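You operate a simulated robot arm through the tools that you are given. There is no shell and no other tool.

You run a simulated two-armed robot. Do the job below in one go: nothing can be reset, and whatever is moved stays where it is left.

## Task
Pack the silver parts tin with 2 nuts and 2 washers and put its lid on.
Fine: from the hopper, the nuts first, then the washers, dial set for each; teal slide back out; nothing else in it, nothing spilt. Where these are worked on the way, their far stop is far enough and under half their travel is too little: teal slide.
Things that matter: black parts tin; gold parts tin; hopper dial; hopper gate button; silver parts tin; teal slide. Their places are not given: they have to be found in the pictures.

It is judged by the outcome, as a careful person would: the job done as asked, and still so three seconds after it is handed in. It fails if anything else is knocked over, pushed out of place, dropped, spilled or broken. A push-on lid holds only when it is set on centred and level and pressed home; a screw cap is set on level and turned clockwise until tight.

## Robot
Two 7-joint arms with two-finger parallel grippers on one trunk that stands fixed in place. Base frame: the origin is at the foot of the trunk, x ahead of it, y to its left, z up. Lengths are in mm, angles in rad, forces in N, time in s.
The left shoulder is at [50, 209, 1196], the right one opposite. With the tool pointing down near the work surface each hand reaches from about 260 to 900 mm from the base axis, measured 20 degrees to its own side. Payload 4.4 kg a hand.
The tool frame of a hand sits at the grasp point between the pads (the TCP): z along the fingers, y along the line on which they close. The tips reach 23 mm beyond it. The gripper opens to 94 mm. The fingers are 38 mm wide and 10 mm thick; the gripper's body (54 by 96 mm) begins 39 mm behind the TCP.
Orientation is that of the tool frame in the base frame, as a unit quaternion [x, y, z, w]. With the fingers straight down and closing along the base's y, the tool's x points along the base's -x, its y along +y and its z along -z.

## Interface
- The arms move only by the tool arm_command. It takes "left_steps", "right_steps" or both (then of equal length, played together; a hand with none holds still); each is a list of rows, each an object (a shift or turn left out is 0, a gripper value left out holds the last) with "grip": the finger opening in cm, from 0 to 9.4; "offset": the shift along the base's x, y, z in cm, a list of three; "dr": the turn, a rotation vector about the base's x, y, z in rad, a list of three. In form: [{"grip": grip, "offset": [x, y, z], "dr": [wx, wy, wz]}, ...]. A call has 1 to 20 rows; each row shifts and turns the commanded pose from where the row before left it. A row lasts 0.2 s, in which the tool goes at most 50 mm and 0.15 rad; a call with a longer step from one row to the next is refused whole, and so is a gripper value outside its range. Where a pose cannot be reached the arm comes as near as it can. A force on the tool above 40 N (or 10 N above the force at the start of the call, whichever is more), or a blocked arm, ends the call early, and 0.2 s more pass. The fingers move at their own pace (about 108 mm/s each) and stop on an object; they squeeze with about 22 N. The grip force told is the motor's: it shows also when the fingers shut on nothing. Time passes only in rows, and 0.2 s behind the last, so rows that do not move let the fingers close. The reply holds the time, the measured pose of the TCP, the force on the tool along the base axes, the opening and the grip force, in the units named above and with some noise, with the torque about the TCP (base axes, N m) and any sound that the robot's microphone picked up, and new pictures: "views" is both (left out), scene, wrist or none (wrist: the cameras of the hands that moved).
- Cameras (640 x 400 px; columns grow to the right, rows downward): "scene" is now at [156.8, 14.2, 1377]; the picture's right is [0.15, -0.99, 0.00], its down [-0.50, -0.07, -0.86] and it looks along [0.85, 0.13, -0.51] (base axes); focal length 275 px, centre (320, 200). "left" rides on the left gripper at [86, -16, -75] in its tool frame; the picture's right is [0.18, 0.98, 0.00], its down [-0.58, 0.11, -0.81] and it looks along [-0.79, 0.15, 0.59] (tool axes); focal length 243 px, centre (320, 200). "right" rides on the right gripper at [86, 16, -75] in its tool frame; the picture's right is [-0.18, 0.98, 0.00], its down [-0.58, -0.11, -0.81] and it looks along [-0.79, -0.15, 0.59] (tool axes); focal length 243 px, centre (320, 200).
- lift_body(by): slides the trunk up (or, below 0, down) by that many mm; the arms and the scene camera ride with it, the base frame stays. It gives what a move gives, with no picture.
- pan_tilt(pan, tilt): turns the head with the scene camera to pan (to the left, within 1.396 rad either way) and tilt (down, from -0.506 to 1.204), counted from straight ahead of the robot. It gives what a move gives, and a new picture of the scene camera.
- locate(camera, pixels): there is no depth. For up to 12 entries [column, row, z] of the newest picture of that camera ("zoom" is the newest enlarged one), the place [x, y] in the base frame at which the ray of that pixel passes the height z, good to about 3 mm. The clock stands still meanwhile.
- close_up(camera, box): a new picture of the part [left, top, right, bottom] of that camera's present view, enlarged. The clock stands still meanwhile.
- close_job(): hands the job in; it is judged then, once.

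Leave the grippers open and the arms clear of the work at the hand-in unless told otherwise.

The tools are called after "Emit:" as a command line: name --argument value ..., lists and objects as JSON in quotes. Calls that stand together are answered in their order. arm_command: Moves the arms, as the interface text tells. Its arguments: {"type":"object","properties":{"left_steps":{"type":"array","items":{"type":"object","properties":{"grip":{"type":"number"},"offset":{"type":"array","items":{"type":"number"}},"dr":{"type":"array","items":{"type":"number"}}}}},"right_steps":{"type":"array","items":{"type":"object","properties":{"grip":{"type":"number"},"offset":{"type":"array","items":{"type":"number"}},"dr":{"type":"array","items":{"type":"number"}}}}},"views":{"type":"string","enum":["both","scene","wrist","none"]}},"required":[]} The other tools are called the same way: lift_body (by) moves the trunk up or down; pan_tilt (pan, tilt) turns the head that bears the scene camera; locate (camera, pixels) gives the place at which the rays of pixels pass given heights; close_up (camera, box) takes an enlarged picture of a part of a camera's view; close_job () hands the job in.

At the start:

```text
clock: 0.0
left_tcp_pos: [514.1, 310.0, 1222.0]
left_tcp_rot: [0.0, 1.0, 0.0, 0.0]
left_ft_force: [1.2, 0.1, -0.4]
left_moment: [-0.01, 0.0, 0.0]
left_opening: 94.2
left_grip_force: 0.1
right_tcp_pos: [495.9, -121.9, 1259.1]
right_tcp_rot: [0.001, 1.0, 0.0, 0.0]
right_ft_force: [-0.1, -0.1, 0.1]
right_moment: [-0.02, 0.01, 0.0]
right_opening: 94.0
right_grip_force: 0.1
trunk travel left (down, up): [-275.0, 288.0]
head pan, tilt (commanded): [0.148, 0.531]
```

scene: 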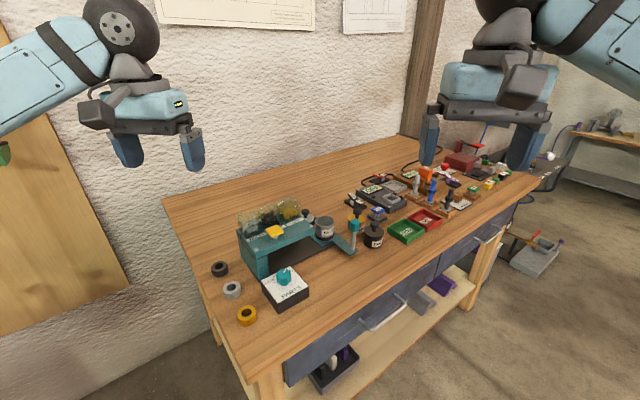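
right: 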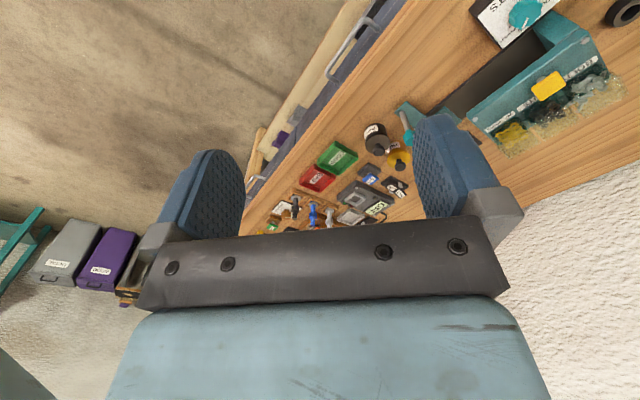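
left: 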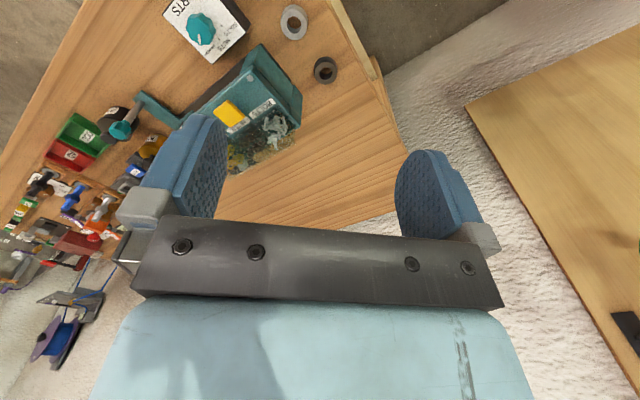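

I can see a bench with a teal hopper machine around (275,240), a dial box at (285,288), and three lids or tins at the left (black, silver, gold). I'll enlarge these parts of the scene view first.

Emit:
close_up --camera "scene" --box '[190, 180, 390, 340]'

Emit:
close_up --camera "scene" --box '[225, 190, 325, 255]'

Emit:
close_up --camera "scene" --box '[295, 195, 395, 260]'

Emit:
close_up --camera "scene" --box '[200, 250, 320, 330]'

```text
2.50 times, centred on (290, 260) of scene
```

zoom: 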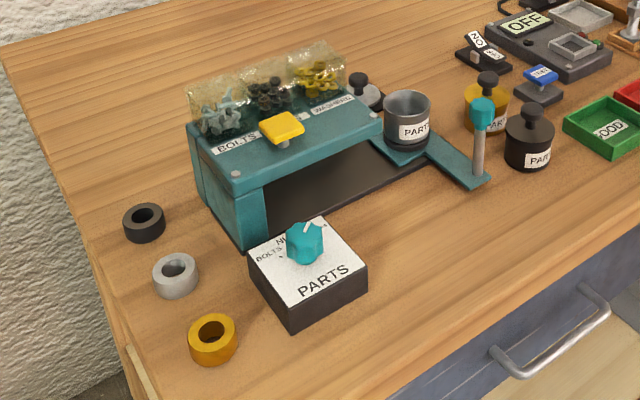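

```text
6.15 times, centred on (275, 222) of scene
```

zoom: 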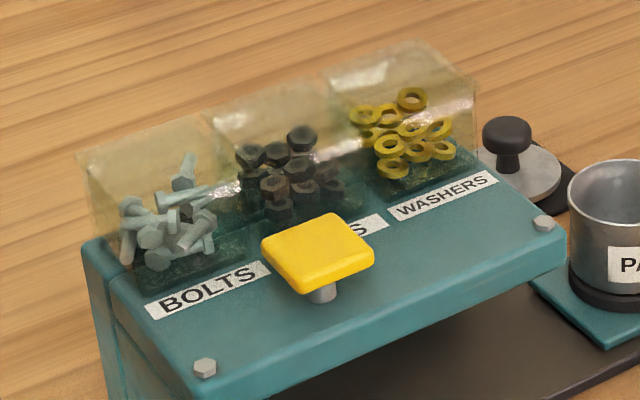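

```text
6.15 times, centred on (345, 228) of scene
```

zoom: 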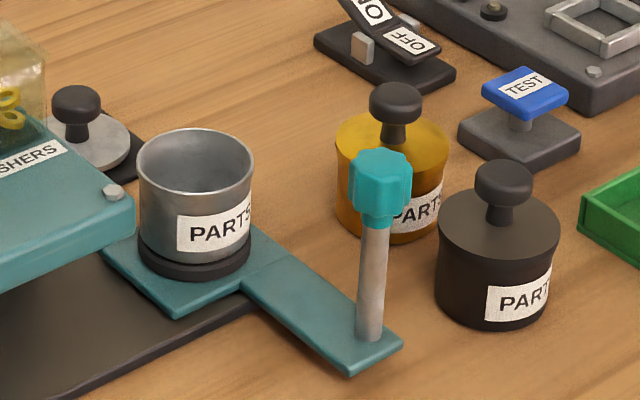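

```text
5.00 times, centred on (260, 290) of scene
```

zoom: 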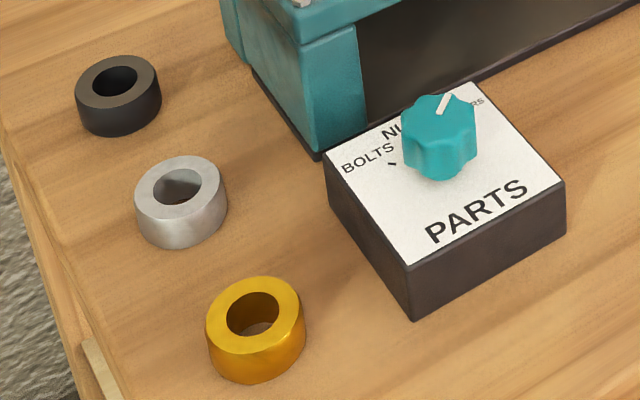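

The silver tin stands open on the teal slide, which is out to the right of the hopper. Its lid, with a black knob, lies behind the hopper at about (335,220). The dial box carries BOLTS/NUTS/WASHERS. To find the bench height, I'll locate the same features from two cameras.

Emit:
locate --camera "scene" --pixels '[[220, 270, 700], [220, 270, 800], [220, 270, 900], [232, 290, 700], [232, 290, 800], [232, 290, 900], [285, 275, 800], [285, 275, 900], [275, 231, 900], [275, 231, 1000]]'

Emit:
locate --camera "left" --pixels '[[325, 71, 700], [325, 71, 800], [325, 71, 900], [293, 22, 700], [293, 22, 800], [293, 22, 900], [201, 28, 800], [201, 28, 900], [230, 112, 900], [230, 112, 1000]]'

```text
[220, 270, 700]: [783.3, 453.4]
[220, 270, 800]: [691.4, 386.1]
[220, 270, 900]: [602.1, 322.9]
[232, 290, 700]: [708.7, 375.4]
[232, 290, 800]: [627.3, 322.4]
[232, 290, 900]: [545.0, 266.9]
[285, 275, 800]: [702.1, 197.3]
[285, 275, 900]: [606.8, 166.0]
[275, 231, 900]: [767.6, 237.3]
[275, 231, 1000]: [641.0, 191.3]
```

```text
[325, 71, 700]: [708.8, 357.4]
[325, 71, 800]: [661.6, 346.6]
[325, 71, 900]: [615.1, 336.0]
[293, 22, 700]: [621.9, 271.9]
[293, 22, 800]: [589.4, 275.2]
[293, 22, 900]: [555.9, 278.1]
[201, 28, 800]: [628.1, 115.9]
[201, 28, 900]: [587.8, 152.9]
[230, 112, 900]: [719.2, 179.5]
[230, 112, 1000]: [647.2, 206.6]
```

The two views cross near z≈870 for the rings, ≈925 for the dial top and ≈985 for the button top. I'll turn the head toward the hopper for a better picture.

Emit:
pan_tilt --pan 0.28 --tilt 0.85

```text
clock: 0.8
left_tcp_pos: [513.3, 309.9, 1221.5]
left_tcp_rot: [0.0, 1.0, 0.0, 0.0]
left_ft_force: [-0.2, -0.4, -0.7]
left_moment: [-0.01, 0.01, 0.03]
left_opening: 94.1
left_grip_force: 0.1
right_tcp_pos: [496.9, -122.4, 1260.1]
right_tcp_rot: [0.0, 1.0, 0.0, 0.0]
right_ft_force: [0.3, 0.2, -0.2]
right_moment: [-0.03, 0.04, 0.01]
right_opening: 94.0
right_grip_force: 0.0
trunk travel left (down, up): [-275.0, 288.0]
head pan, tilt (commanded): [0.279, 0.85]
```

scene: 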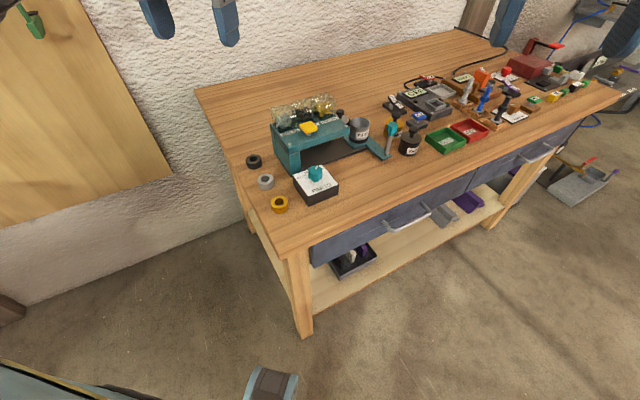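

I'll enlarge the dial box and the hopper region from this angle.

Emit:
close_up --camera "scene" --box '[290, 160, 345, 205]'

Emit:
close_up --camera "left" --box '[150, 0, 260, 70]'

Emit:
close_up --camera "right" --box '[460, 0, 640, 160]'

Emit:
close_up --camera "scene" --box '[240, 85, 440, 215]'

```text
8.89 times, centred on (318, 182) of scene
```

zoom: 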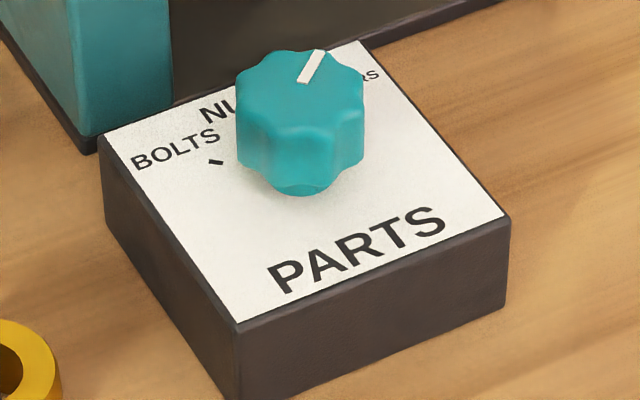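

```text
5.71 times, centred on (205, 35) of left
```

zoom: 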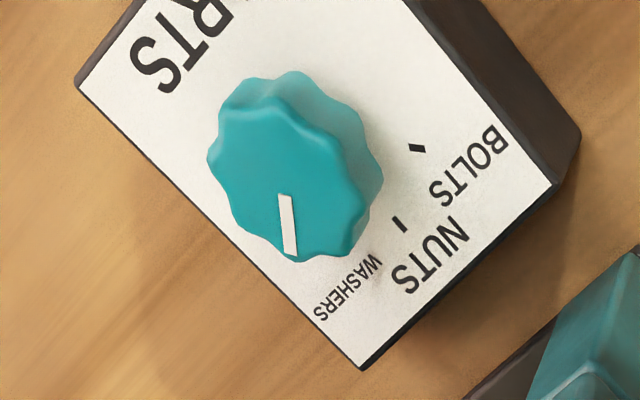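

```text
2.50 times, centred on (550, 80) of right
```

zoom: 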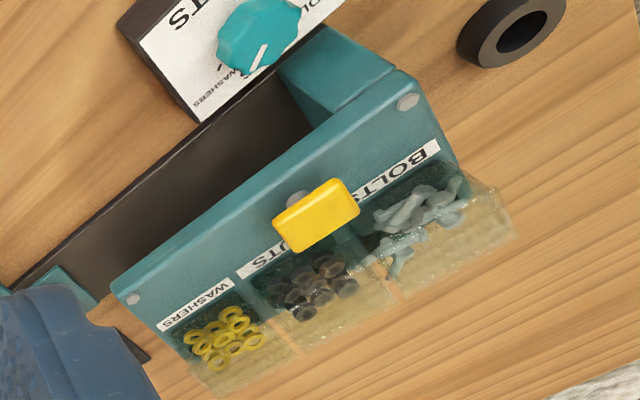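

```text
3.08 times, centred on (340, 150) of scene
```

zoom: 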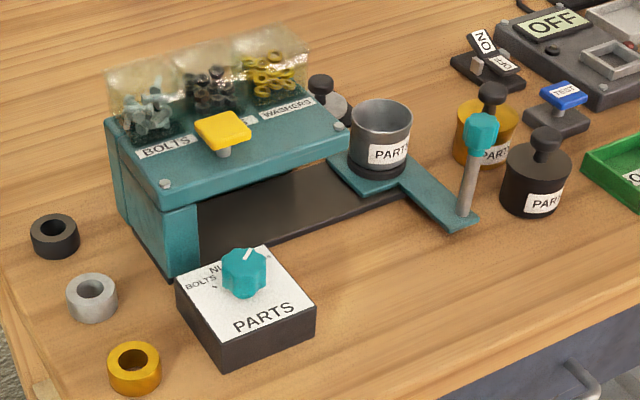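

The dial pointer appears to sit at WASHERS now (about 45° clockwise of NUTS). I'll triangulate the dial box's top corners and other features with two cameras.

Emit:
locate --camera "scene" --pixels '[[292.75, 175.75, 880], [292.75, 175.75, 900], [322.56, 164.73, 880], [322.56, 164.73, 900], [338.6, 184.2, 880], [338.6, 184.2, 900], [307.9, 196.2, 880], [307.9, 196.2, 900]]'

Emit:
locate --camera "left" --pixels '[[246.5, 32.4, 880], [246.5, 32.4, 900], [212, 64.75, 880], [212, 64.75, 900], [162.1, 14.0, 880], [162.1, 14.0, 900]]'

```text
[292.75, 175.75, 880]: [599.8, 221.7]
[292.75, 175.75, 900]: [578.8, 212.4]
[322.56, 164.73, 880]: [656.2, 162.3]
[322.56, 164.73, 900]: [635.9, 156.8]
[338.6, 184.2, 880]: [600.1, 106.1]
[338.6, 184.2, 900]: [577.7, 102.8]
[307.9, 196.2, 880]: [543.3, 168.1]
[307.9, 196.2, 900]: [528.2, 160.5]
```

```text
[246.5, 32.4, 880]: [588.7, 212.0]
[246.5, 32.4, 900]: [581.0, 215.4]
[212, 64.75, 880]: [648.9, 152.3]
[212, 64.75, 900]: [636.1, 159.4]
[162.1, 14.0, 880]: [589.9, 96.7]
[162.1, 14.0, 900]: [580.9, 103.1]
```

The dial box top is at z≈897, centred near (582,158), and turned about 45° in yaw. Next I'll take enlarged views of the hopper, slide, tin and lid from scene and left for triangulation.

Emit:
close_up --camera "scene" --box '[265, 90, 345, 180]'

Emit:
close_up --camera "scene" --box '[325, 100, 405, 165]'

Emit:
close_up --camera "left" --box '[90, 40, 310, 180]'

Emit:
close_up --camera "right" --box '[340, 60, 540, 200]'

```text
4.44 times, centred on (305, 135) of scene
```

zoom: 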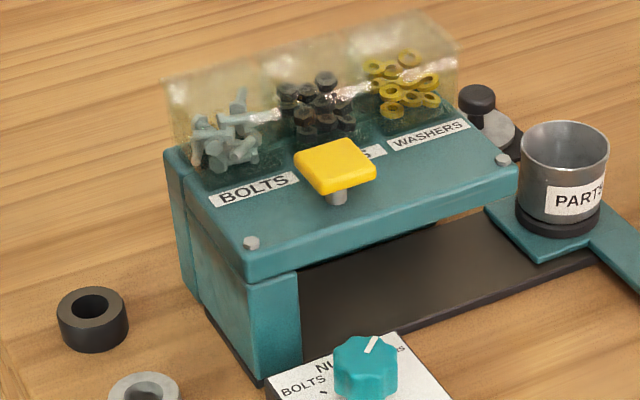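

```text
6.15 times, centred on (365, 132) of scene
```

zoom: 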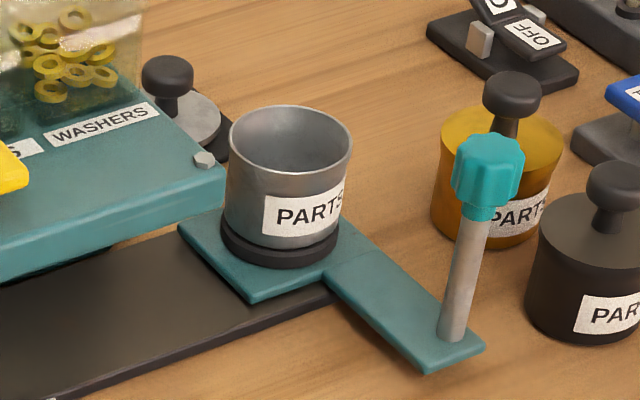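

```text
2.86 times, centred on (200, 110) of left
```

zoom: 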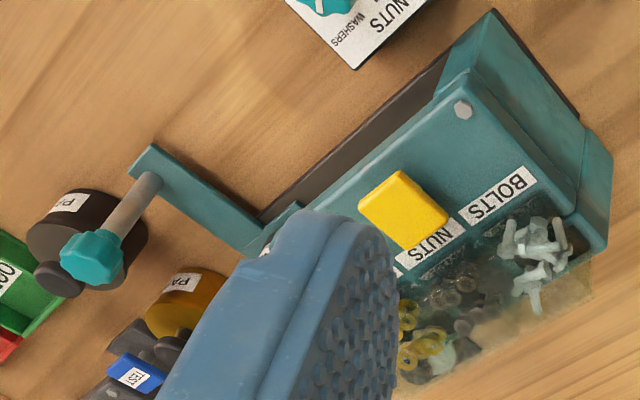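

```text
2.86 times, centred on (440, 130) of right
```

zoom: 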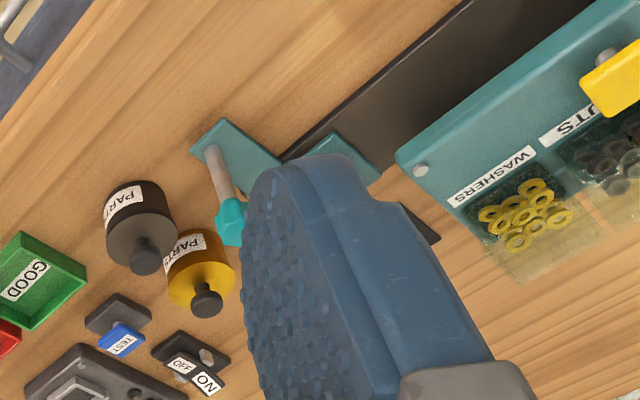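

The fingers block parts of both wrist views. I'll pull the left hand back and the right hand aside to get clear wrist views of the hopper, slide, tin and lid, keeping both well above the bench.

Emit:
arm_command --left_steps '[{"offset": [-4, 0, -1]}, {"offset": [-4, 0, -1]}, {"offset": [-4, 0, -1]}, {"offset": [-2, 0, 0]}]' --right_steps '[{"offset": [-4, -2, 0]}, {"offset": [-4, -2, 0]}, {"offset": [-2, -2, 0]}, {"offset": [0, -2, 0]}]' --views "both"

```text
clock: 1.8
left_tcp_pos: [374.4, 311.5, 1191.7]
left_tcp_rot: [0.0, 1.0, 0.001, 0.0]
left_ft_force: [-0.6, -0.5, 0.0]
left_moment: [0.0, 0.0, 0.01]
left_opening: 94.1
left_grip_force: 0.0
right_tcp_pos: [394.6, -203.6, 1261.3]
right_tcp_rot: [0.0, 1.0, 0.001, 0.0]
right_ft_force: [0.0, 0.5, -0.1]
right_moment: [0.02, 0.02, 0.0]
right_opening: 94.1
right_grip_force: 0.1
trunk travel left (down, up): [-275.0, 288.0]
head pan, tilt (commanded): [0.279, 0.85]
```

scene: 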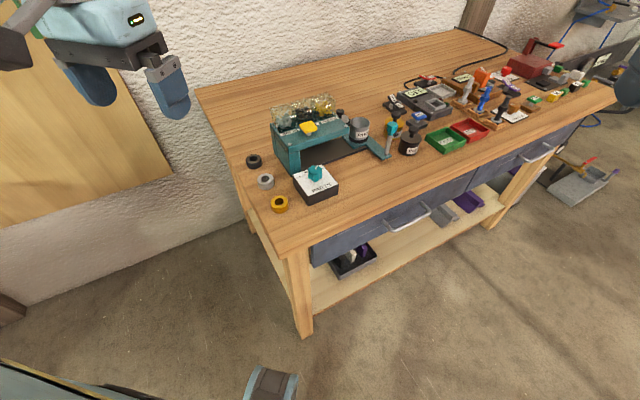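
right: 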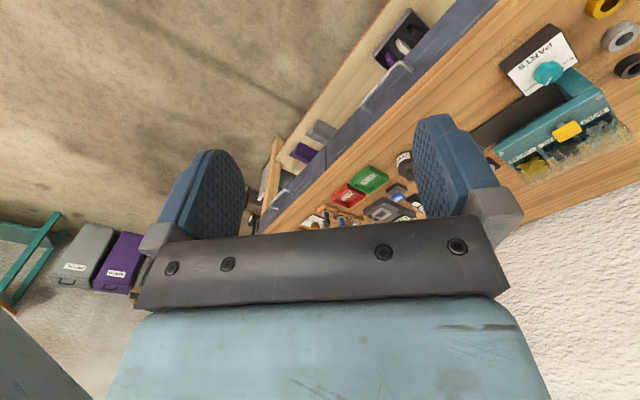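
left: 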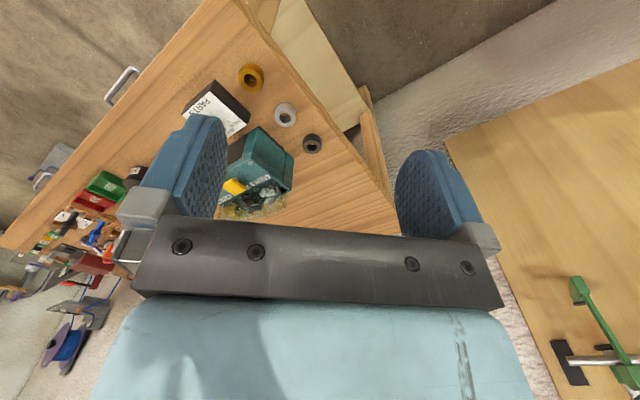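

The right finger hides the slide. I'll move the right hand left to y≈0 and yaw it about +0.3, so its camera sees the hopper and slide between the fingers. The left hand shifts further left to keep clear.

Emit:
arm_command --right_steps '[{"offset": [-1, 4, 0], "dr": [0, 0, 0.1]}, {"offset": [-1, 4, 0], "dr": [0, 0, 0.1]}, {"offset": [0, 4, 0], "dr": [0, 0, 0.1]}, {"offset": [0, 4, 0], "dr": [0, 0, 0.1]}, {"offset": [0, 4, 0], "dr": [0, 0, 0]}]' --left_steps '[{"offset": [0, 3, 0]}, {"offset": [0, 3, 0]}, {"offset": [0, 3, 0]}, {"offset": [0, 0, 0]}, {"offset": [0, 0, 0]}]' --views "both"

```text
clock: 3.0
left_tcp_pos: [373.4, 403.2, 1190.9]
left_tcp_rot: [0.0, 1.0, -0.001, -0.001]
left_ft_force: [0.1, -0.4, -0.1]
left_moment: [-0.01, -0.01, 0.02]
left_opening: 93.9
left_grip_force: 0.1
right_tcp_pos: [375.6, 1.2, 1259.2]
right_tcp_rot: [-0.199, 0.98, -0.001, 0.0]
right_ft_force: [0.3, -0.1, 0.0]
right_moment: [0.01, -0.01, 0.01]
right_opening: 94.0
right_grip_force: 0.0
trunk travel left (down, up): [-275.0, 288.0]
head pan, tilt (commanded): [0.279, 0.85]
```

scene: 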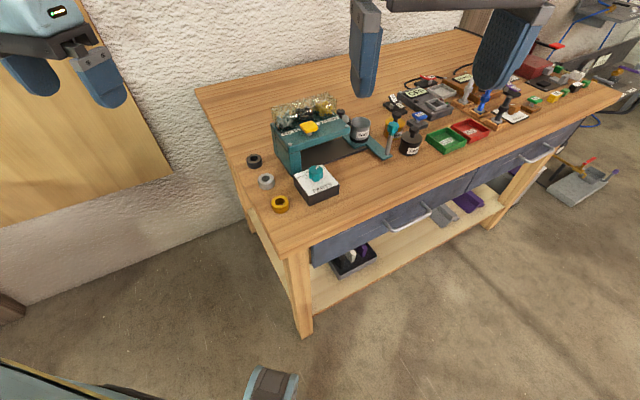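
right: 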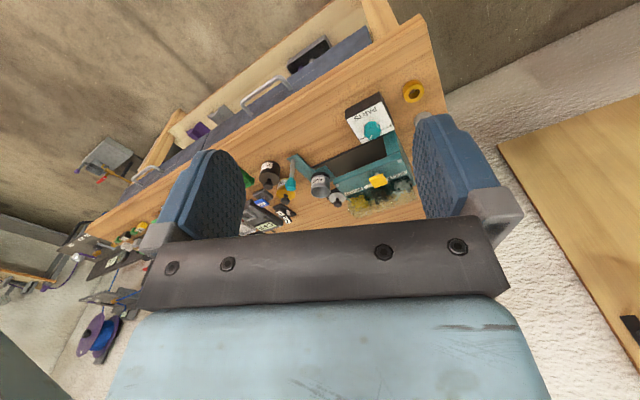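
left: 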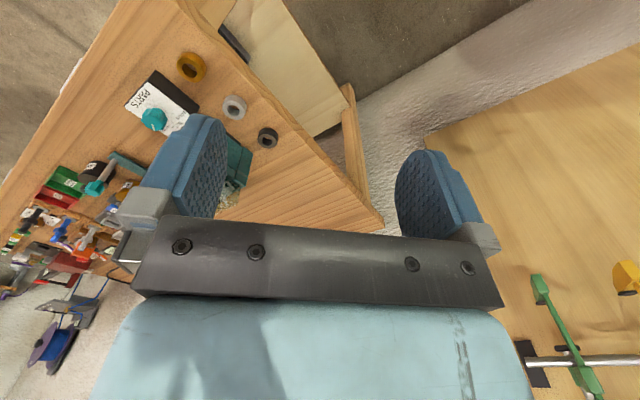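

The right camera now shows the slide, tin, lid and hopper between the fingers. I'll lower that hand 12 cm to get a nearer view and a longer baseline.

Emit:
arm_command --right_steps '[{"offset": [0, 0, -4]}, {"offset": [0, 0, -4]}, {"offset": [0, 0, -4]}, {}]' --views "wrist"

Emit:
close_up --camera "right" --box '[250, 110, 410, 230]'

Emit:
close_up --camera "scene" --box '[325, 95, 425, 165]'

```text
clock: 4.0
left_tcp_pos: [372.5, 402.0, 1192.9]
left_tcp_rot: [0.0, 1.0, 0.0, -0.001]
left_ft_force: [0.3, 0.7, 0.0]
left_moment: [-0.02, -0.01, 0.0]
left_opening: 93.9
left_grip_force: 0.1
right_tcp_pos: [375.3, -1.0, 1140.3]
right_tcp_rot: [-0.198, 0.98, 0.0, 0.0]
right_ft_force: [-0.2, 0.4, -0.8]
right_moment: [0.01, -0.01, 0.0]
right_opening: 94.0
right_grip_force: 0.1
trunk travel left (down, up): [-275.0, 288.0]
head pan, tilt (commanded): [0.279, 0.85]
```

right: 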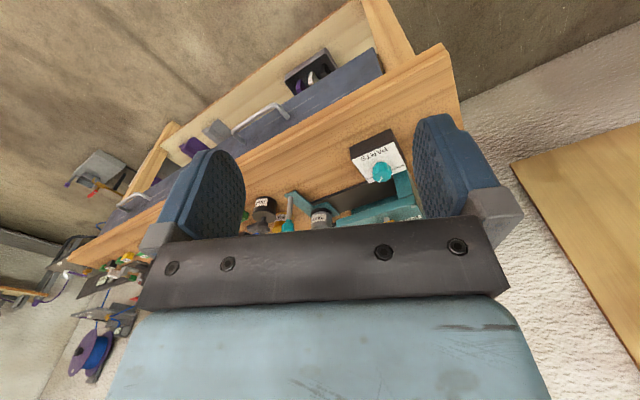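

```text
3.33 times, centred on (330, 170) of right
```

zoom: 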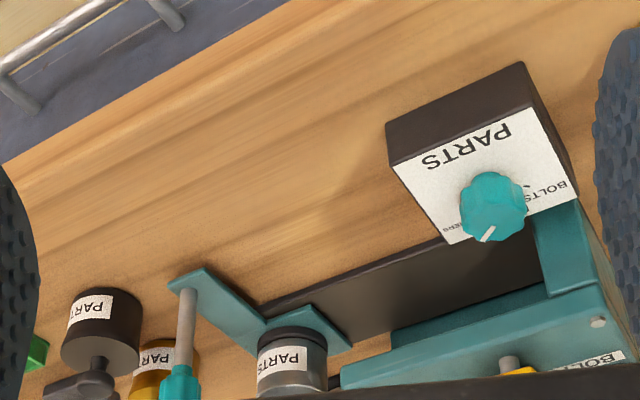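

```text
5.71 times, centred on (375, 130) of scene
```

zoom: 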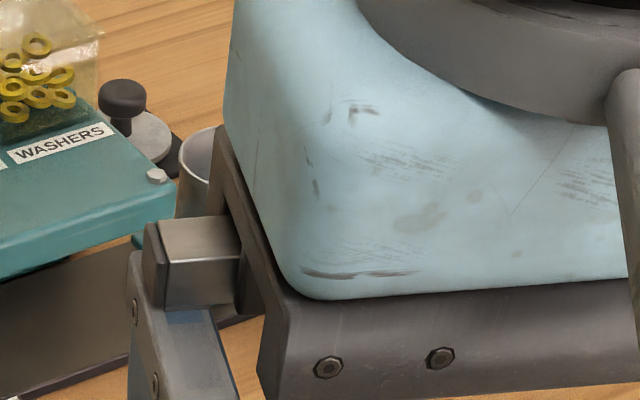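

The arm now blocks the scene view, but the head hasn't moved, so the earlier scene pixels still hold. I'll triangulate the slide-arm end corners, post foot and tin.

Emit:
locate --camera "right" --pixels '[[284.4, 194.9, 860], [284.4, 194.9, 880], [294.9, 190.4, 860], [294.9, 190.4, 880], [312.5, 209, 870], [312.5, 209, 900], [392, 190, 900], [350, 215, 860]]'

Emit:
locate --camera "scene" --pixels '[[392.1, 156.4, 860], [392.1, 156.4, 880], [382.1, 160.6, 860], [382.1, 160.6, 880], [358.5, 139.8, 880], [358.5, 139.8, 900], [392.6, 124.4, 920], [392.6, 124.4, 960]]'

```text
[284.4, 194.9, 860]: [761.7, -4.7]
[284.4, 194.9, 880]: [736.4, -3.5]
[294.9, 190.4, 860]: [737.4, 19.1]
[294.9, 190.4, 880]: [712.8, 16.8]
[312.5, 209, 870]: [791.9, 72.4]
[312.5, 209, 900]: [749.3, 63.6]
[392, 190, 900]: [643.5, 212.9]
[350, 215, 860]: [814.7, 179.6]
```

```text
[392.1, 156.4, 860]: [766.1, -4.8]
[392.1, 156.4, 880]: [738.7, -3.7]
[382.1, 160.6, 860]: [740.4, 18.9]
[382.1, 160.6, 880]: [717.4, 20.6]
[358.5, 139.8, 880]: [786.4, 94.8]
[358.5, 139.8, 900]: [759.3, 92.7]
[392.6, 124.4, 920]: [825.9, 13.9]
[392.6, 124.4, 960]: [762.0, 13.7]
```

Slide-arm end corners come out at A≈(750,-4) and B≈(727,19), at z≈870. The handle knob top is near (750,14,966). Next I'll locate the tin rim, tin foot, post foot, lid and button.

Emit:
locate --camera "scene" --pixels '[[386.1, 154.4, 870], [393, 120, 966], [360.3, 122.75, 920], [360.3, 122.75, 940], [358.5, 139.5, 870], [358.5, 139.5, 880], [310, 127.5, 980], [310, 127.5, 990], [340.2, 110, 890], [340.2, 110, 910], [343.7, 120.5, 860], [343.7, 120.5, 870]]'

Emit:
locate --camera "right" --pixels '[[291, 197.5, 870], [321.6, 211.4, 870], [321.6, 211.4, 880]]'

```text
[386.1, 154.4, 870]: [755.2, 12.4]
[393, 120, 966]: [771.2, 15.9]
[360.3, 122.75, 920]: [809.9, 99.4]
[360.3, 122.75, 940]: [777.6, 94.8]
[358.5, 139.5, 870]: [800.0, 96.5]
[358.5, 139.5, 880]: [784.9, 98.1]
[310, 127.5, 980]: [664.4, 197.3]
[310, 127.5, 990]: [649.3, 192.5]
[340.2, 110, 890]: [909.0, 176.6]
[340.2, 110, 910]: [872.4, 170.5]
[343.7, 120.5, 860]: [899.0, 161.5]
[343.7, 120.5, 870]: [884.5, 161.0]
```

```text
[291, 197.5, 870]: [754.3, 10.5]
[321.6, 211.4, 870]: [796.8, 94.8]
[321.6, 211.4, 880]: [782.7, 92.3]
```

The tin is centred near (792,96) with its rim at z≈930. The lid is near (885,162), close to the left arm's reach limit. Next I'll get the hopper top height and front edge so the gripper clears it on the slide stroke.

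Emit:
locate --camera "scene" --pixels '[[289.5, 144.7, 950], [289.5, 144.7, 970], [346, 125.9, 950], [346, 125.9, 970], [349.3, 128, 950], [349.3, 128, 960], [288.1, 151.9, 950], [288.1, 151.9, 960], [292.6, 175, 860], [274, 122, 950], [274, 122, 960]]'

Emit:
locate --camera "right" --pixels '[[412.9, 206.6, 950], [412.9, 206.6, 970], [331.5, 229, 950]]'

```text
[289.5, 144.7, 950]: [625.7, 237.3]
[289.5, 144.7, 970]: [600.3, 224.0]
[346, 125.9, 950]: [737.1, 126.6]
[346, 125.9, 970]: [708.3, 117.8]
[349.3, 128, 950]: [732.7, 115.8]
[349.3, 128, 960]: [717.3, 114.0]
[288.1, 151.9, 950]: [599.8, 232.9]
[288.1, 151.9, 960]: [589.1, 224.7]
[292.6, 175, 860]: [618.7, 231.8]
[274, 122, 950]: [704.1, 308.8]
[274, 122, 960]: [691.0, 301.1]
```

```text
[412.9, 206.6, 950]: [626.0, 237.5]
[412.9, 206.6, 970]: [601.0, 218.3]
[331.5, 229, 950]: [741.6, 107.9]
```

The hopper top is at z≈957, with its front edge well behind the handle's line of travel. I'll bring the right hand above the slide handle at about (752,13), turning it 45° so the fingers close along the rail, still high up.

Emit:
arm_command --right_steps '[{"offset": [4.7, 0.2, 0], "dr": [0, 0, 0.05]}, {"offset": [4.7, 0.2, 0], "dr": [0, 0, 0.05]}, {"offset": [4.7, 0.2, 0], "dr": [0, 0, 0.05]}, {"offset": [4.7, 0.2, 0], "dr": [0, 0, 0.05]}, {"offset": [4.7, 0.2, 0], "dr": [0, 0, 0.05]}, {"offset": [4.7, 0.2, 0], "dr": [0, 0, 0.05]}, {"offset": [4.7, 0.1, 0], "dr": [0, 0, 0.05]}, {"offset": [4.7, 0.1, 0], "dr": [0, 0, 0.035]}, {"offset": [0, 0, -4]}, {"offset": [0, 0, -4]}, {}]' --views "both"

```text
clock: 6.4
left_tcp_pos: [372.6, 401.8, 1192.9]
left_tcp_rot: [0.0, 1.0, 0.0, -0.001]
left_ft_force: [-0.6, 0.0, 0.5]
left_moment: [-0.03, -0.01, 0.01]
left_opening: 94.1
left_grip_force: 0.1
right_tcp_pos: [726.2, 12.4, 1059.5]
right_tcp_rot: [-0.383, 0.924, 0.0, 0.001]
right_ft_force: [0.3, 0.2, -0.8]
right_moment: [-0.01, -0.01, 0.02]
right_opening: 94.0
right_grip_force: 0.0
right hand out of reach, approached as far as the arm can: row 8
trunk travel left (down, up): [-275.0, 288.0]
head pan, tilt (commanded): [0.279, 0.85]
```

scene: 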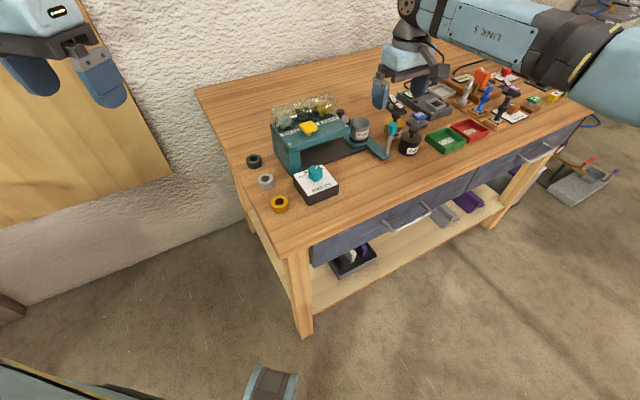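
right: 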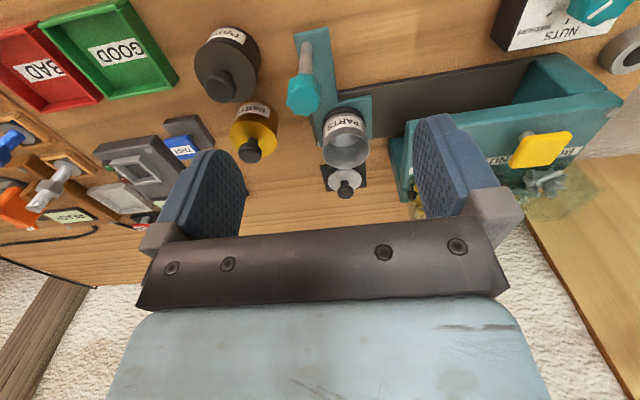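

The arm reached (726,12,1060), slightly short at the higher height. The right wrist now has a good view of the knob (303,92), tin (348,140) and lid (345,180), so I'll enlarge it.

Emit:
close_up --camera "right" --box '[270, 20, 410, 210]'

Emit:
close_up --camera "right" --box '[480, 0, 640, 110]'

Emit:
locate --camera "right" --pixels '[[303, 92, 966], [303, 92, 950], [346, 122, 930], [346, 184, 870], [346, 190, 900]]'

```text
2.11 times, centred on (340, 115) of right
```

zoom: 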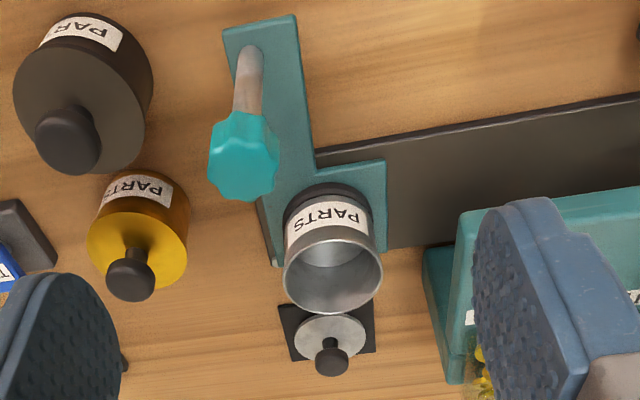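

```text
3.64 times, centred on (560, 55) of right
```

zoom: 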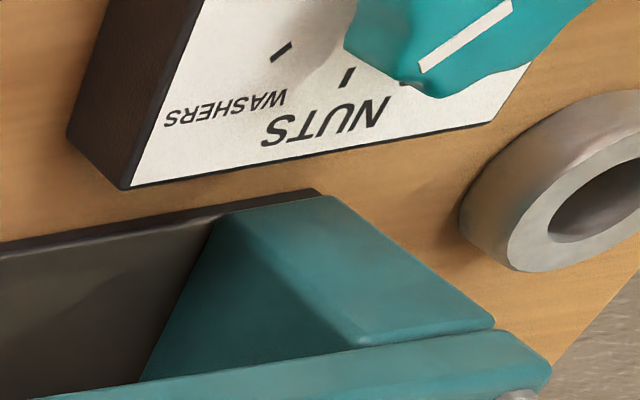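

```text
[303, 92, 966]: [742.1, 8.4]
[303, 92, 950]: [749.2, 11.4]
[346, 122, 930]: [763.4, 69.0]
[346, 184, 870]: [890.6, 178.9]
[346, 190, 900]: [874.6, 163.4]
```

The dial pointer may be past WASHERS, so I'll check that from above later. Before descending on the handle I'll check the positions of the black and gold tins' knobs relative to where the fingers go.

Emit:
locate --camera "right" --pixels '[[220, 86, 920], [220, 86, 940], [250, 149, 920], [250, 149, 940], [303, 92, 958], [344.75, 179.1, 866], [344.75, 179.1, 872], [540, 148, 983], [600, 8, 922]]'

Emit:
locate --camera "scene" --pixels '[[412.4, 130, 920], [412.4, 130, 940], [396, 115.4, 920], [396, 115.4, 940], [392.6, 124.4, 966], [392.6, 124.4, 972]]'

```text
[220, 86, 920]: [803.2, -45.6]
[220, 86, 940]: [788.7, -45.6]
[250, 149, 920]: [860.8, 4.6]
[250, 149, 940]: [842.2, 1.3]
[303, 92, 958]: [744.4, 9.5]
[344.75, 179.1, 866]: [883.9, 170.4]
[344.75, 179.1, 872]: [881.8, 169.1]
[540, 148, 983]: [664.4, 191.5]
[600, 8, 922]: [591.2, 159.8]
```

```text
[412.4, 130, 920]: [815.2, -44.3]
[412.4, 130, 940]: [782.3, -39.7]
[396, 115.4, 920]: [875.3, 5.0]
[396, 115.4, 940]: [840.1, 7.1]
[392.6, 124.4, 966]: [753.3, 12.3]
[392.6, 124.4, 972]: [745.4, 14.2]
```

The black tin's knob sits only about 71 mm from the handle along the closing line, so full opening would risk touching it. I'll narrow the right gripper to 5.5 cm and go to (750,11,1000) for a check.

Emit:
arm_command --right_steps '[{"grip": 5.5, "offset": [0, 0, 0]}, {"grip": 5.5, "offset": [1.2, -0.1, -3]}, {"grip": 5.5, "offset": [1.2, 0, -3]}, {}]' --views "both"

```text
clock: 7.4
left_tcp_pos: [373.7, 401.3, 1191.9]
left_tcp_rot: [0.0, 1.0, 0.0, 0.0]
left_ft_force: [-1.4, 0.7, 0.2]
left_moment: [0.01, 0.0, -0.03]
left_opening: 94.0
left_grip_force: 0.1
right_tcp_pos: [727.2, 12.9, 1060.1]
right_tcp_rot: [-0.383, 0.924, 0.001, 0.0]
right_ft_force: [0.3, -0.8, 0.0]
right_moment: [0.03, -0.01, 0.0]
right_opening: 55.0
right_grip_force: 0.0
right hand out of reach, approached as far as the arm can: row 2, 3
trunk travel left (down, up): [-275.0, 288.0]
head pan, tilt (commanded): [0.279, 0.85]
```

scene: 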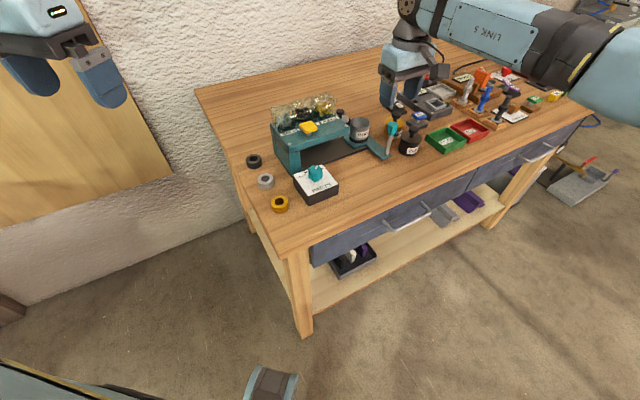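
right: 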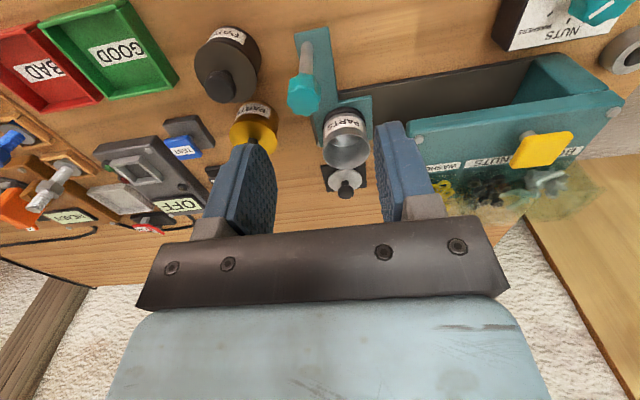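

The arm refused rows 2 and 3 and did not move. I'll test a pure descent first to tell whether the limit is reach or wrist.

Emit:
arm_command --right_steps '[{"offset": [0, 0, -3]}, {"offset": [0, 0, -3]}, {"offset": [0.5, 0, 0]}, {"offset": [0.5, 0, 0]}, {"offset": [0.5, 0, 0]}]' --views "none"

```text
clock: 8.6
left_tcp_pos: [373.8, 401.3, 1192.6]
left_tcp_rot: [0.001, 1.0, 0.0, 0.0]
left_ft_force: [0.3, -0.1, 0.9]
left_moment: [0.0, -0.01, -0.02]
left_opening: 94.0
left_grip_force: 0.1
right_tcp_pos: [727.3, 13.1, 999.6]
right_tcp_rot: [-0.382, 0.924, 0.0, -0.001]
right_ft_force: [0.4, 0.0, -0.5]
right_moment: [0.01, 0.01, -0.02]
right_opening: 55.0
right_grip_force: 0.1
right hand out of reach, approached as far as the arm can: row 3, 4, 5
trunk travel left (down, up): [-275.0, 288.0]
head pan, tilt (commanded): [0.279, 0.85]
```

At z=1000 it still stops at x≈727, so the limit may come from the yaw. I'll turn back a little and test the reach again.

Emit:
arm_command --right_steps '[{"dr": [0, 0, -0.15]}, {"dr": [0, 0, -0.15]}, {"offset": [0.5, 0, 0]}, {"offset": [0.5, 0, 0]}, {"offset": [0.5, 0, 0]}]' --views "none"

```text
clock: 9.8
left_tcp_pos: [373.2, 401.3, 1192.3]
left_tcp_rot: [0.0, 1.0, 0.0, 0.001]
left_ft_force: [0.0, -0.6, 0.0]
left_moment: [0.01, -0.01, -0.03]
left_opening: 94.0
left_grip_force: 0.0
right_tcp_pos: [743.1, 12.2, 999.7]
right_tcp_rot: [-0.24, 0.971, 0.0, 0.0]
right_ft_force: [0.6, -0.4, -0.4]
right_moment: [-0.03, 0.03, -0.05]
right_opening: 55.0
right_grip_force: 0.0
trunk travel left (down, up): [-275.0, 288.0]
head pan, tilt (commanded): [0.279, 0.85]
```

With less yaw (0.485 rad) the hand reaches further. I'll keep this yaw, move over the knob and look.

Emit:
arm_command --right_steps '[{"offset": [0.6, -0.1, 0]}, {}]' --views "both"

Emit:
close_up --camera "right" --box '[220, 40, 420, 215]'

Emit:
close_up --camera "scene" --box '[345, 60, 445, 170]'

```text
clock: 10.4
left_tcp_pos: [373.7, 401.5, 1191.9]
left_tcp_rot: [0.0, 1.0, 0.001, 0.0]
left_ft_force: [0.2, -0.4, -0.2]
left_moment: [0.03, 0.01, 0.03]
left_opening: 93.9
left_grip_force: 0.1
right_tcp_pos: [748.6, 11.8, 1000.9]
right_tcp_rot: [-0.24, 0.971, 0.0, 0.0]
right_ft_force: [0.4, -0.4, 1.1]
right_moment: [0.02, -0.01, -0.02]
right_opening: 55.0
right_grip_force: 0.1
trunk travel left (down, up): [-275.0, 288.0]
head pan, tilt (commanded): [0.279, 0.85]
```

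scene: 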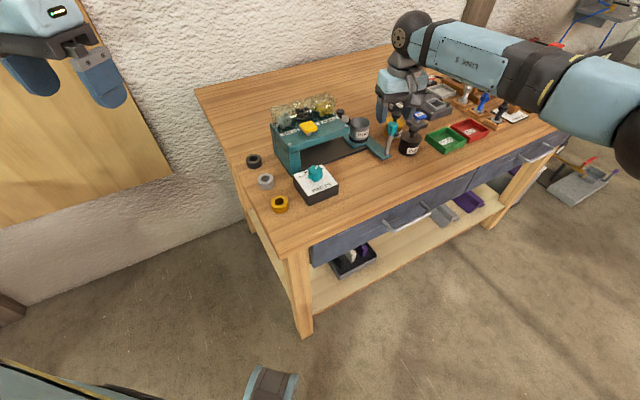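
right: 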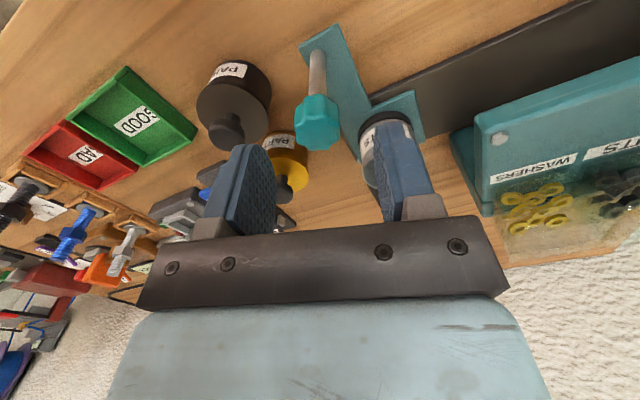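

```text
2.29 times, centred on (320, 128) of right
```

zoom: 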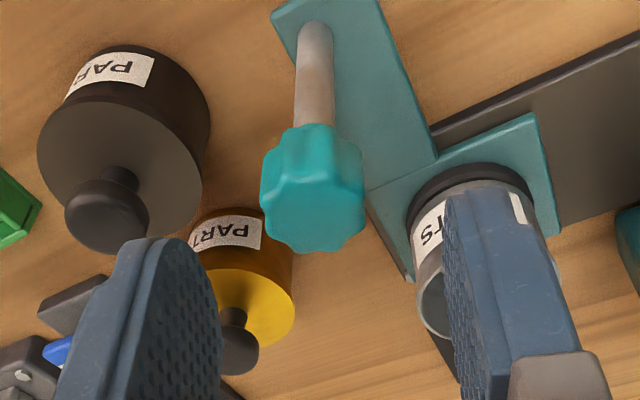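

```text
3.64 times, centred on (395, 115) of scene
```

zoom: 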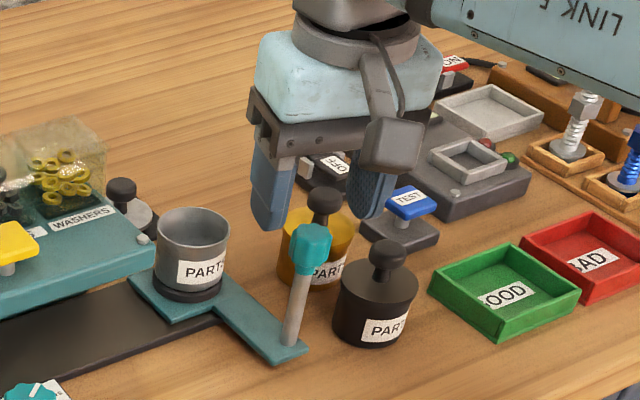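

The knob top is at about (316,135) in the right view, where a point below the TCP should show (320,133), so it is aligned. I'll descend 5 cm and close on the knob.

Emit:
arm_command --right_steps '[{"grip": 5.5, "offset": [0, 0, -2.5]}, {"grip": 5.5, "offset": [0, 0, -2.5]}, {"grip": 5.5}, {"grip": 1.0}, {"grip": 1.0}, {"grip": 1.0}]' --views "both"

```text
clock: 11.8
left_tcp_pos: [374.2, 402.8, 1190.5]
left_tcp_rot: [0.0, 1.0, 0.0, 0.0]
left_ft_force: [-0.1, -0.4, 1.3]
left_moment: [0.02, -0.02, -0.02]
left_opening: 93.7
left_grip_force: 0.0
right_tcp_pos: [747.4, 12.8, 950.9]
right_tcp_rot: [-0.24, 0.971, 0.0, 0.0]
right_ft_force: [-1.0, -3.0, -0.7]
right_moment: [-0.01, -0.02, 0.03]
right_opening: 24.4
right_grip_force: 45.1
trunk travel left (down, up): [-275.0, 288.0]
head pan, tilt (commanded): [0.279, 0.85]
```

scene: 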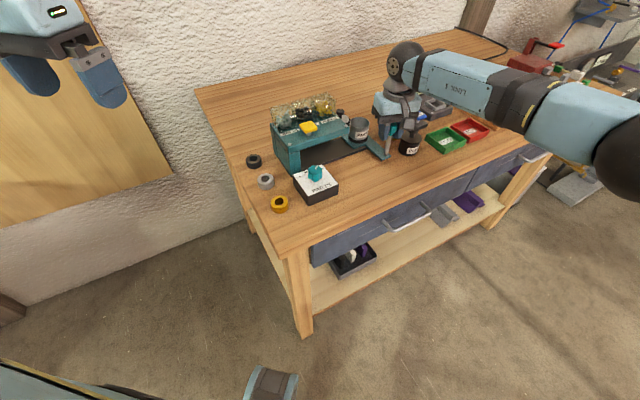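
right: 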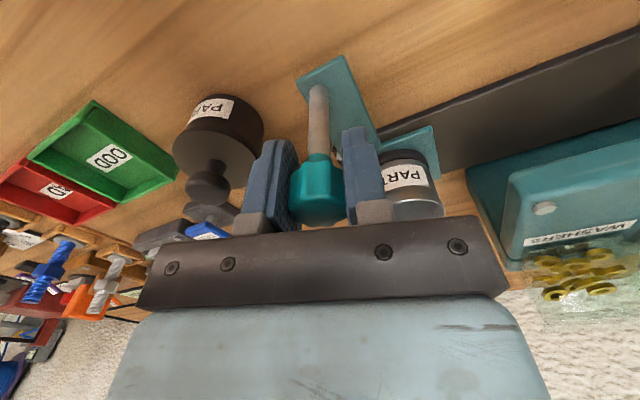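

I have a firm hold on the slide knob (24 mm, 45 N). I'll push the slide in along the rail direction (-0.707, +0.707) in short steps and watch the forces.

Emit:
arm_command --right_steps '[{"offset": [-1.41, 1.41, 0]}, {"offset": [-1.41, 1.41, 0]}, {"offset": [-1.41, 1.41, 0]}, {}]' --views "both"

```text
clock: 12.8
left_tcp_pos: [373.5, 401.5, 1192.2]
left_tcp_rot: [-0.001, 1.0, 0.0, 0.0]
left_ft_force: [0.4, 1.0, 0.1]
left_moment: [0.02, 0.01, -0.03]
left_opening: 93.9
left_grip_force: 0.1
right_tcp_pos: [705.0, 57.1, 951.1]
right_tcp_rot: [-0.24, 0.971, 0.0, 0.0]
right_ft_force: [-7.3, -7.7, -2.4]
right_moment: [-0.19, 0.48, 0.06]
right_opening: 24.4
right_grip_force: 45.2
trunk travel left (down, up): [-275.0, 288.0]
head pan, tilt (commanded): [0.279, 0.85]
```

scene: 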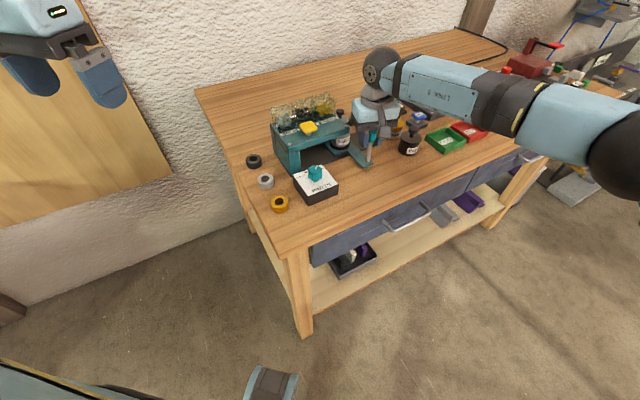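
right: 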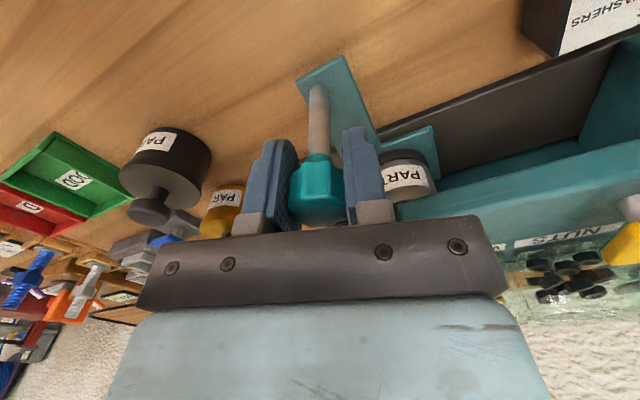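

The slide moves and the tin goes under the hopper. There is a side force of about 10 N, so my line drifts slightly toward +v. I'll trim the direction a little and continue.

Emit:
arm_command --right_steps '[{"offset": [-1.5, 1.32, 0]}, {"offset": [-1.45, 1.36, 0]}, {}]' --views "none"

```text
clock: 13.6
left_tcp_pos: [374.6, 402.4, 1191.3]
left_tcp_rot: [0.001, 1.0, 0.0, -0.001]
left_ft_force: [-0.7, -0.3, -0.6]
left_moment: [0.0, 0.02, -0.01]
left_opening: 93.9
left_grip_force: 0.0
right_tcp_pos: [676.3, 84.9, 950.6]
right_tcp_rot: [-0.24, 0.971, 0.0, 0.001]
right_ft_force: [10.7, 11.3, -0.2]
right_moment: [0.2, -0.14, 0.07]
right_opening: 24.5
right_grip_force: 45.6
trunk travel left (down, up): [-275.0, 288.0]
head pan, tilt (commanded): [0.279, 0.85]
```

Over-corrected slightly (now +15 N the other way). I'll trim back and continue toward the far stop.

Emit:
arm_command --right_steps '[{"offset": [-1.35, 1.48, 0]}, {"offset": [-0.71, 0.7, 0]}, {"offset": [-0.71, 0.7, 0]}, {}]' --views "both"

```text
clock: 14.2
left_tcp_pos: [374.4, 401.9, 1191.3]
left_tcp_rot: [0.0, 1.0, 0.0, -0.001]
left_ft_force: [-0.4, 0.5, 0.0]
left_moment: [-0.04, -0.03, 0.01]
left_opening: 93.8
left_grip_force: 0.0
right_tcp_pos: [666.4, 92.9, 951.1]
right_tcp_rot: [-0.23, 0.973, -0.005, 0.003]
right_ft_force: [11.0, -6.1, -6.4]
right_moment: [0.65, 0.02, 0.15]
right_opening: 24.8
right_grip_force: 45.0
trunk travel left (down, up): [-275.0, 288.0]
head pan, tilt (commanded): [0.279, 0.85]
stopped in row 2 (right hand): the force on the tool passed its limit at 46 N (the readings are from after the stop); the commanded pose is now the measured one
```

scene: 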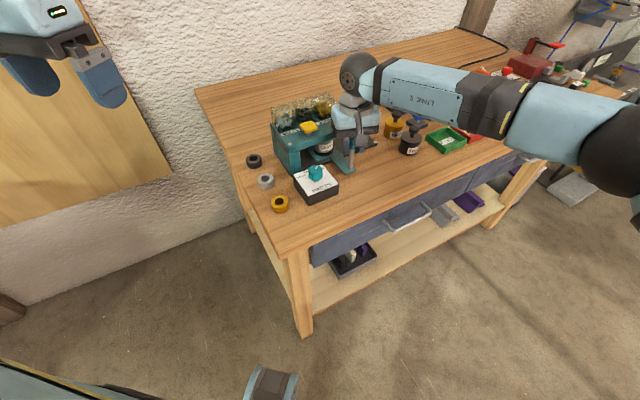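
right: 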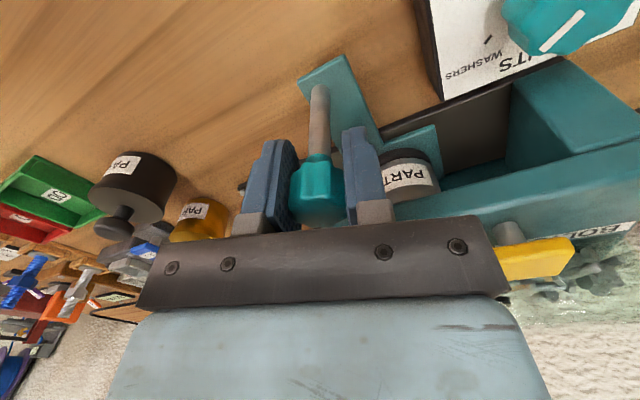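

It stopped at 46 N after 114 mm of travel. I need to tell whether this is the far stop or a jam, so I'll enlarge both views.

Emit:
close_up --camera "scene" --box '[260, 90, 390, 200]'

Emit:
close_up --camera "right" --box '[240, 40, 480, 240]'

```text
3.64 times, centred on (325, 145) of scene
```

zoom: 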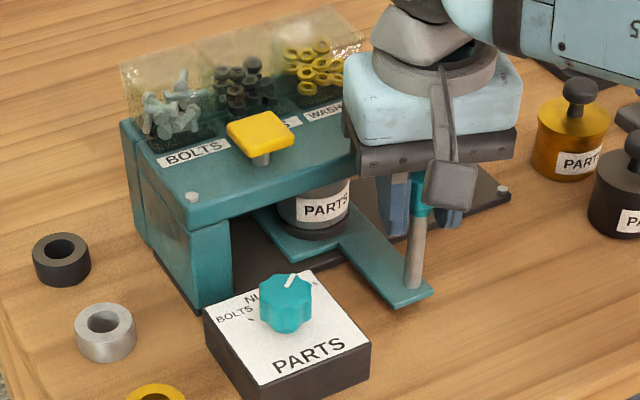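

```text
2.00 times, centred on (360, 140) of right
```

zoom: 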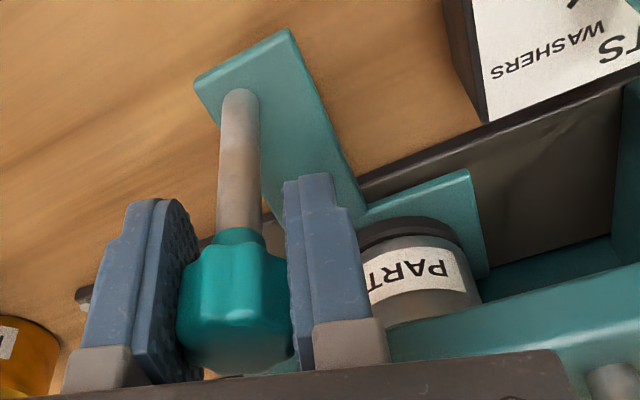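

A gap still shows between the slide plate and the hopper's left leg, so I'm not sure it is at its stop. I'll push gently in 3 mm steps and compare force with movement.

Emit:
arm_command --right_steps '[{"offset": [-0.21, 0.21, 0]}, {}]' --views "none"

Emit:
arm_command --right_steps '[{"offset": [-0.21, 0.21, 0]}, {}]' --views "none"

```text
clock: 14.8
left_tcp_pos: [376.5, 400.0, 1191.5]
left_tcp_rot: [0.0, 1.0, 0.001, -0.001]
left_ft_force: [0.4, 0.2, -0.5]
left_moment: [0.01, 0.02, 0.01]
left_opening: 94.0
left_grip_force: 0.0
right_tcp_pos: [666.9, 93.5, 949.4]
right_tcp_rot: [-0.231, 0.973, -0.003, 0.003]
right_ft_force: [29.4, -12.8, 1.1]
right_moment: [-0.2, 0.26, 0.01]
right_opening: 24.3
right_grip_force: 45.2
trunk travel left (down, up): [-275.0, 288.0]
head pan, tilt (commanded): [0.279, 0.85]
```

```text
clock: 15.2
left_tcp_pos: [374.3, 402.1, 1189.4]
left_tcp_rot: [-0.001, 1.0, 0.0, -0.001]
left_ft_force: [-0.3, -0.5, -0.1]
left_moment: [-0.05, -0.03, 0.01]
left_opening: 94.0
left_grip_force: 0.1
right_tcp_pos: [667.2, 92.4, 950.6]
right_tcp_rot: [-0.229, 0.973, -0.008, 0.005]
right_ft_force: [12.7, -5.7, -8.8]
right_moment: [0.17, -0.12, 0.05]
right_opening: 24.5
right_grip_force: 44.6
trunk travel left (down, up): [-275.0, 288.0]
head pan, tilt (commanded): [0.279, 0.85]
stopped in row 1 (right hand): the force on the tool passed its limit at 46 N (the readings are from after the stop); the commanded pose is now the measured one
```

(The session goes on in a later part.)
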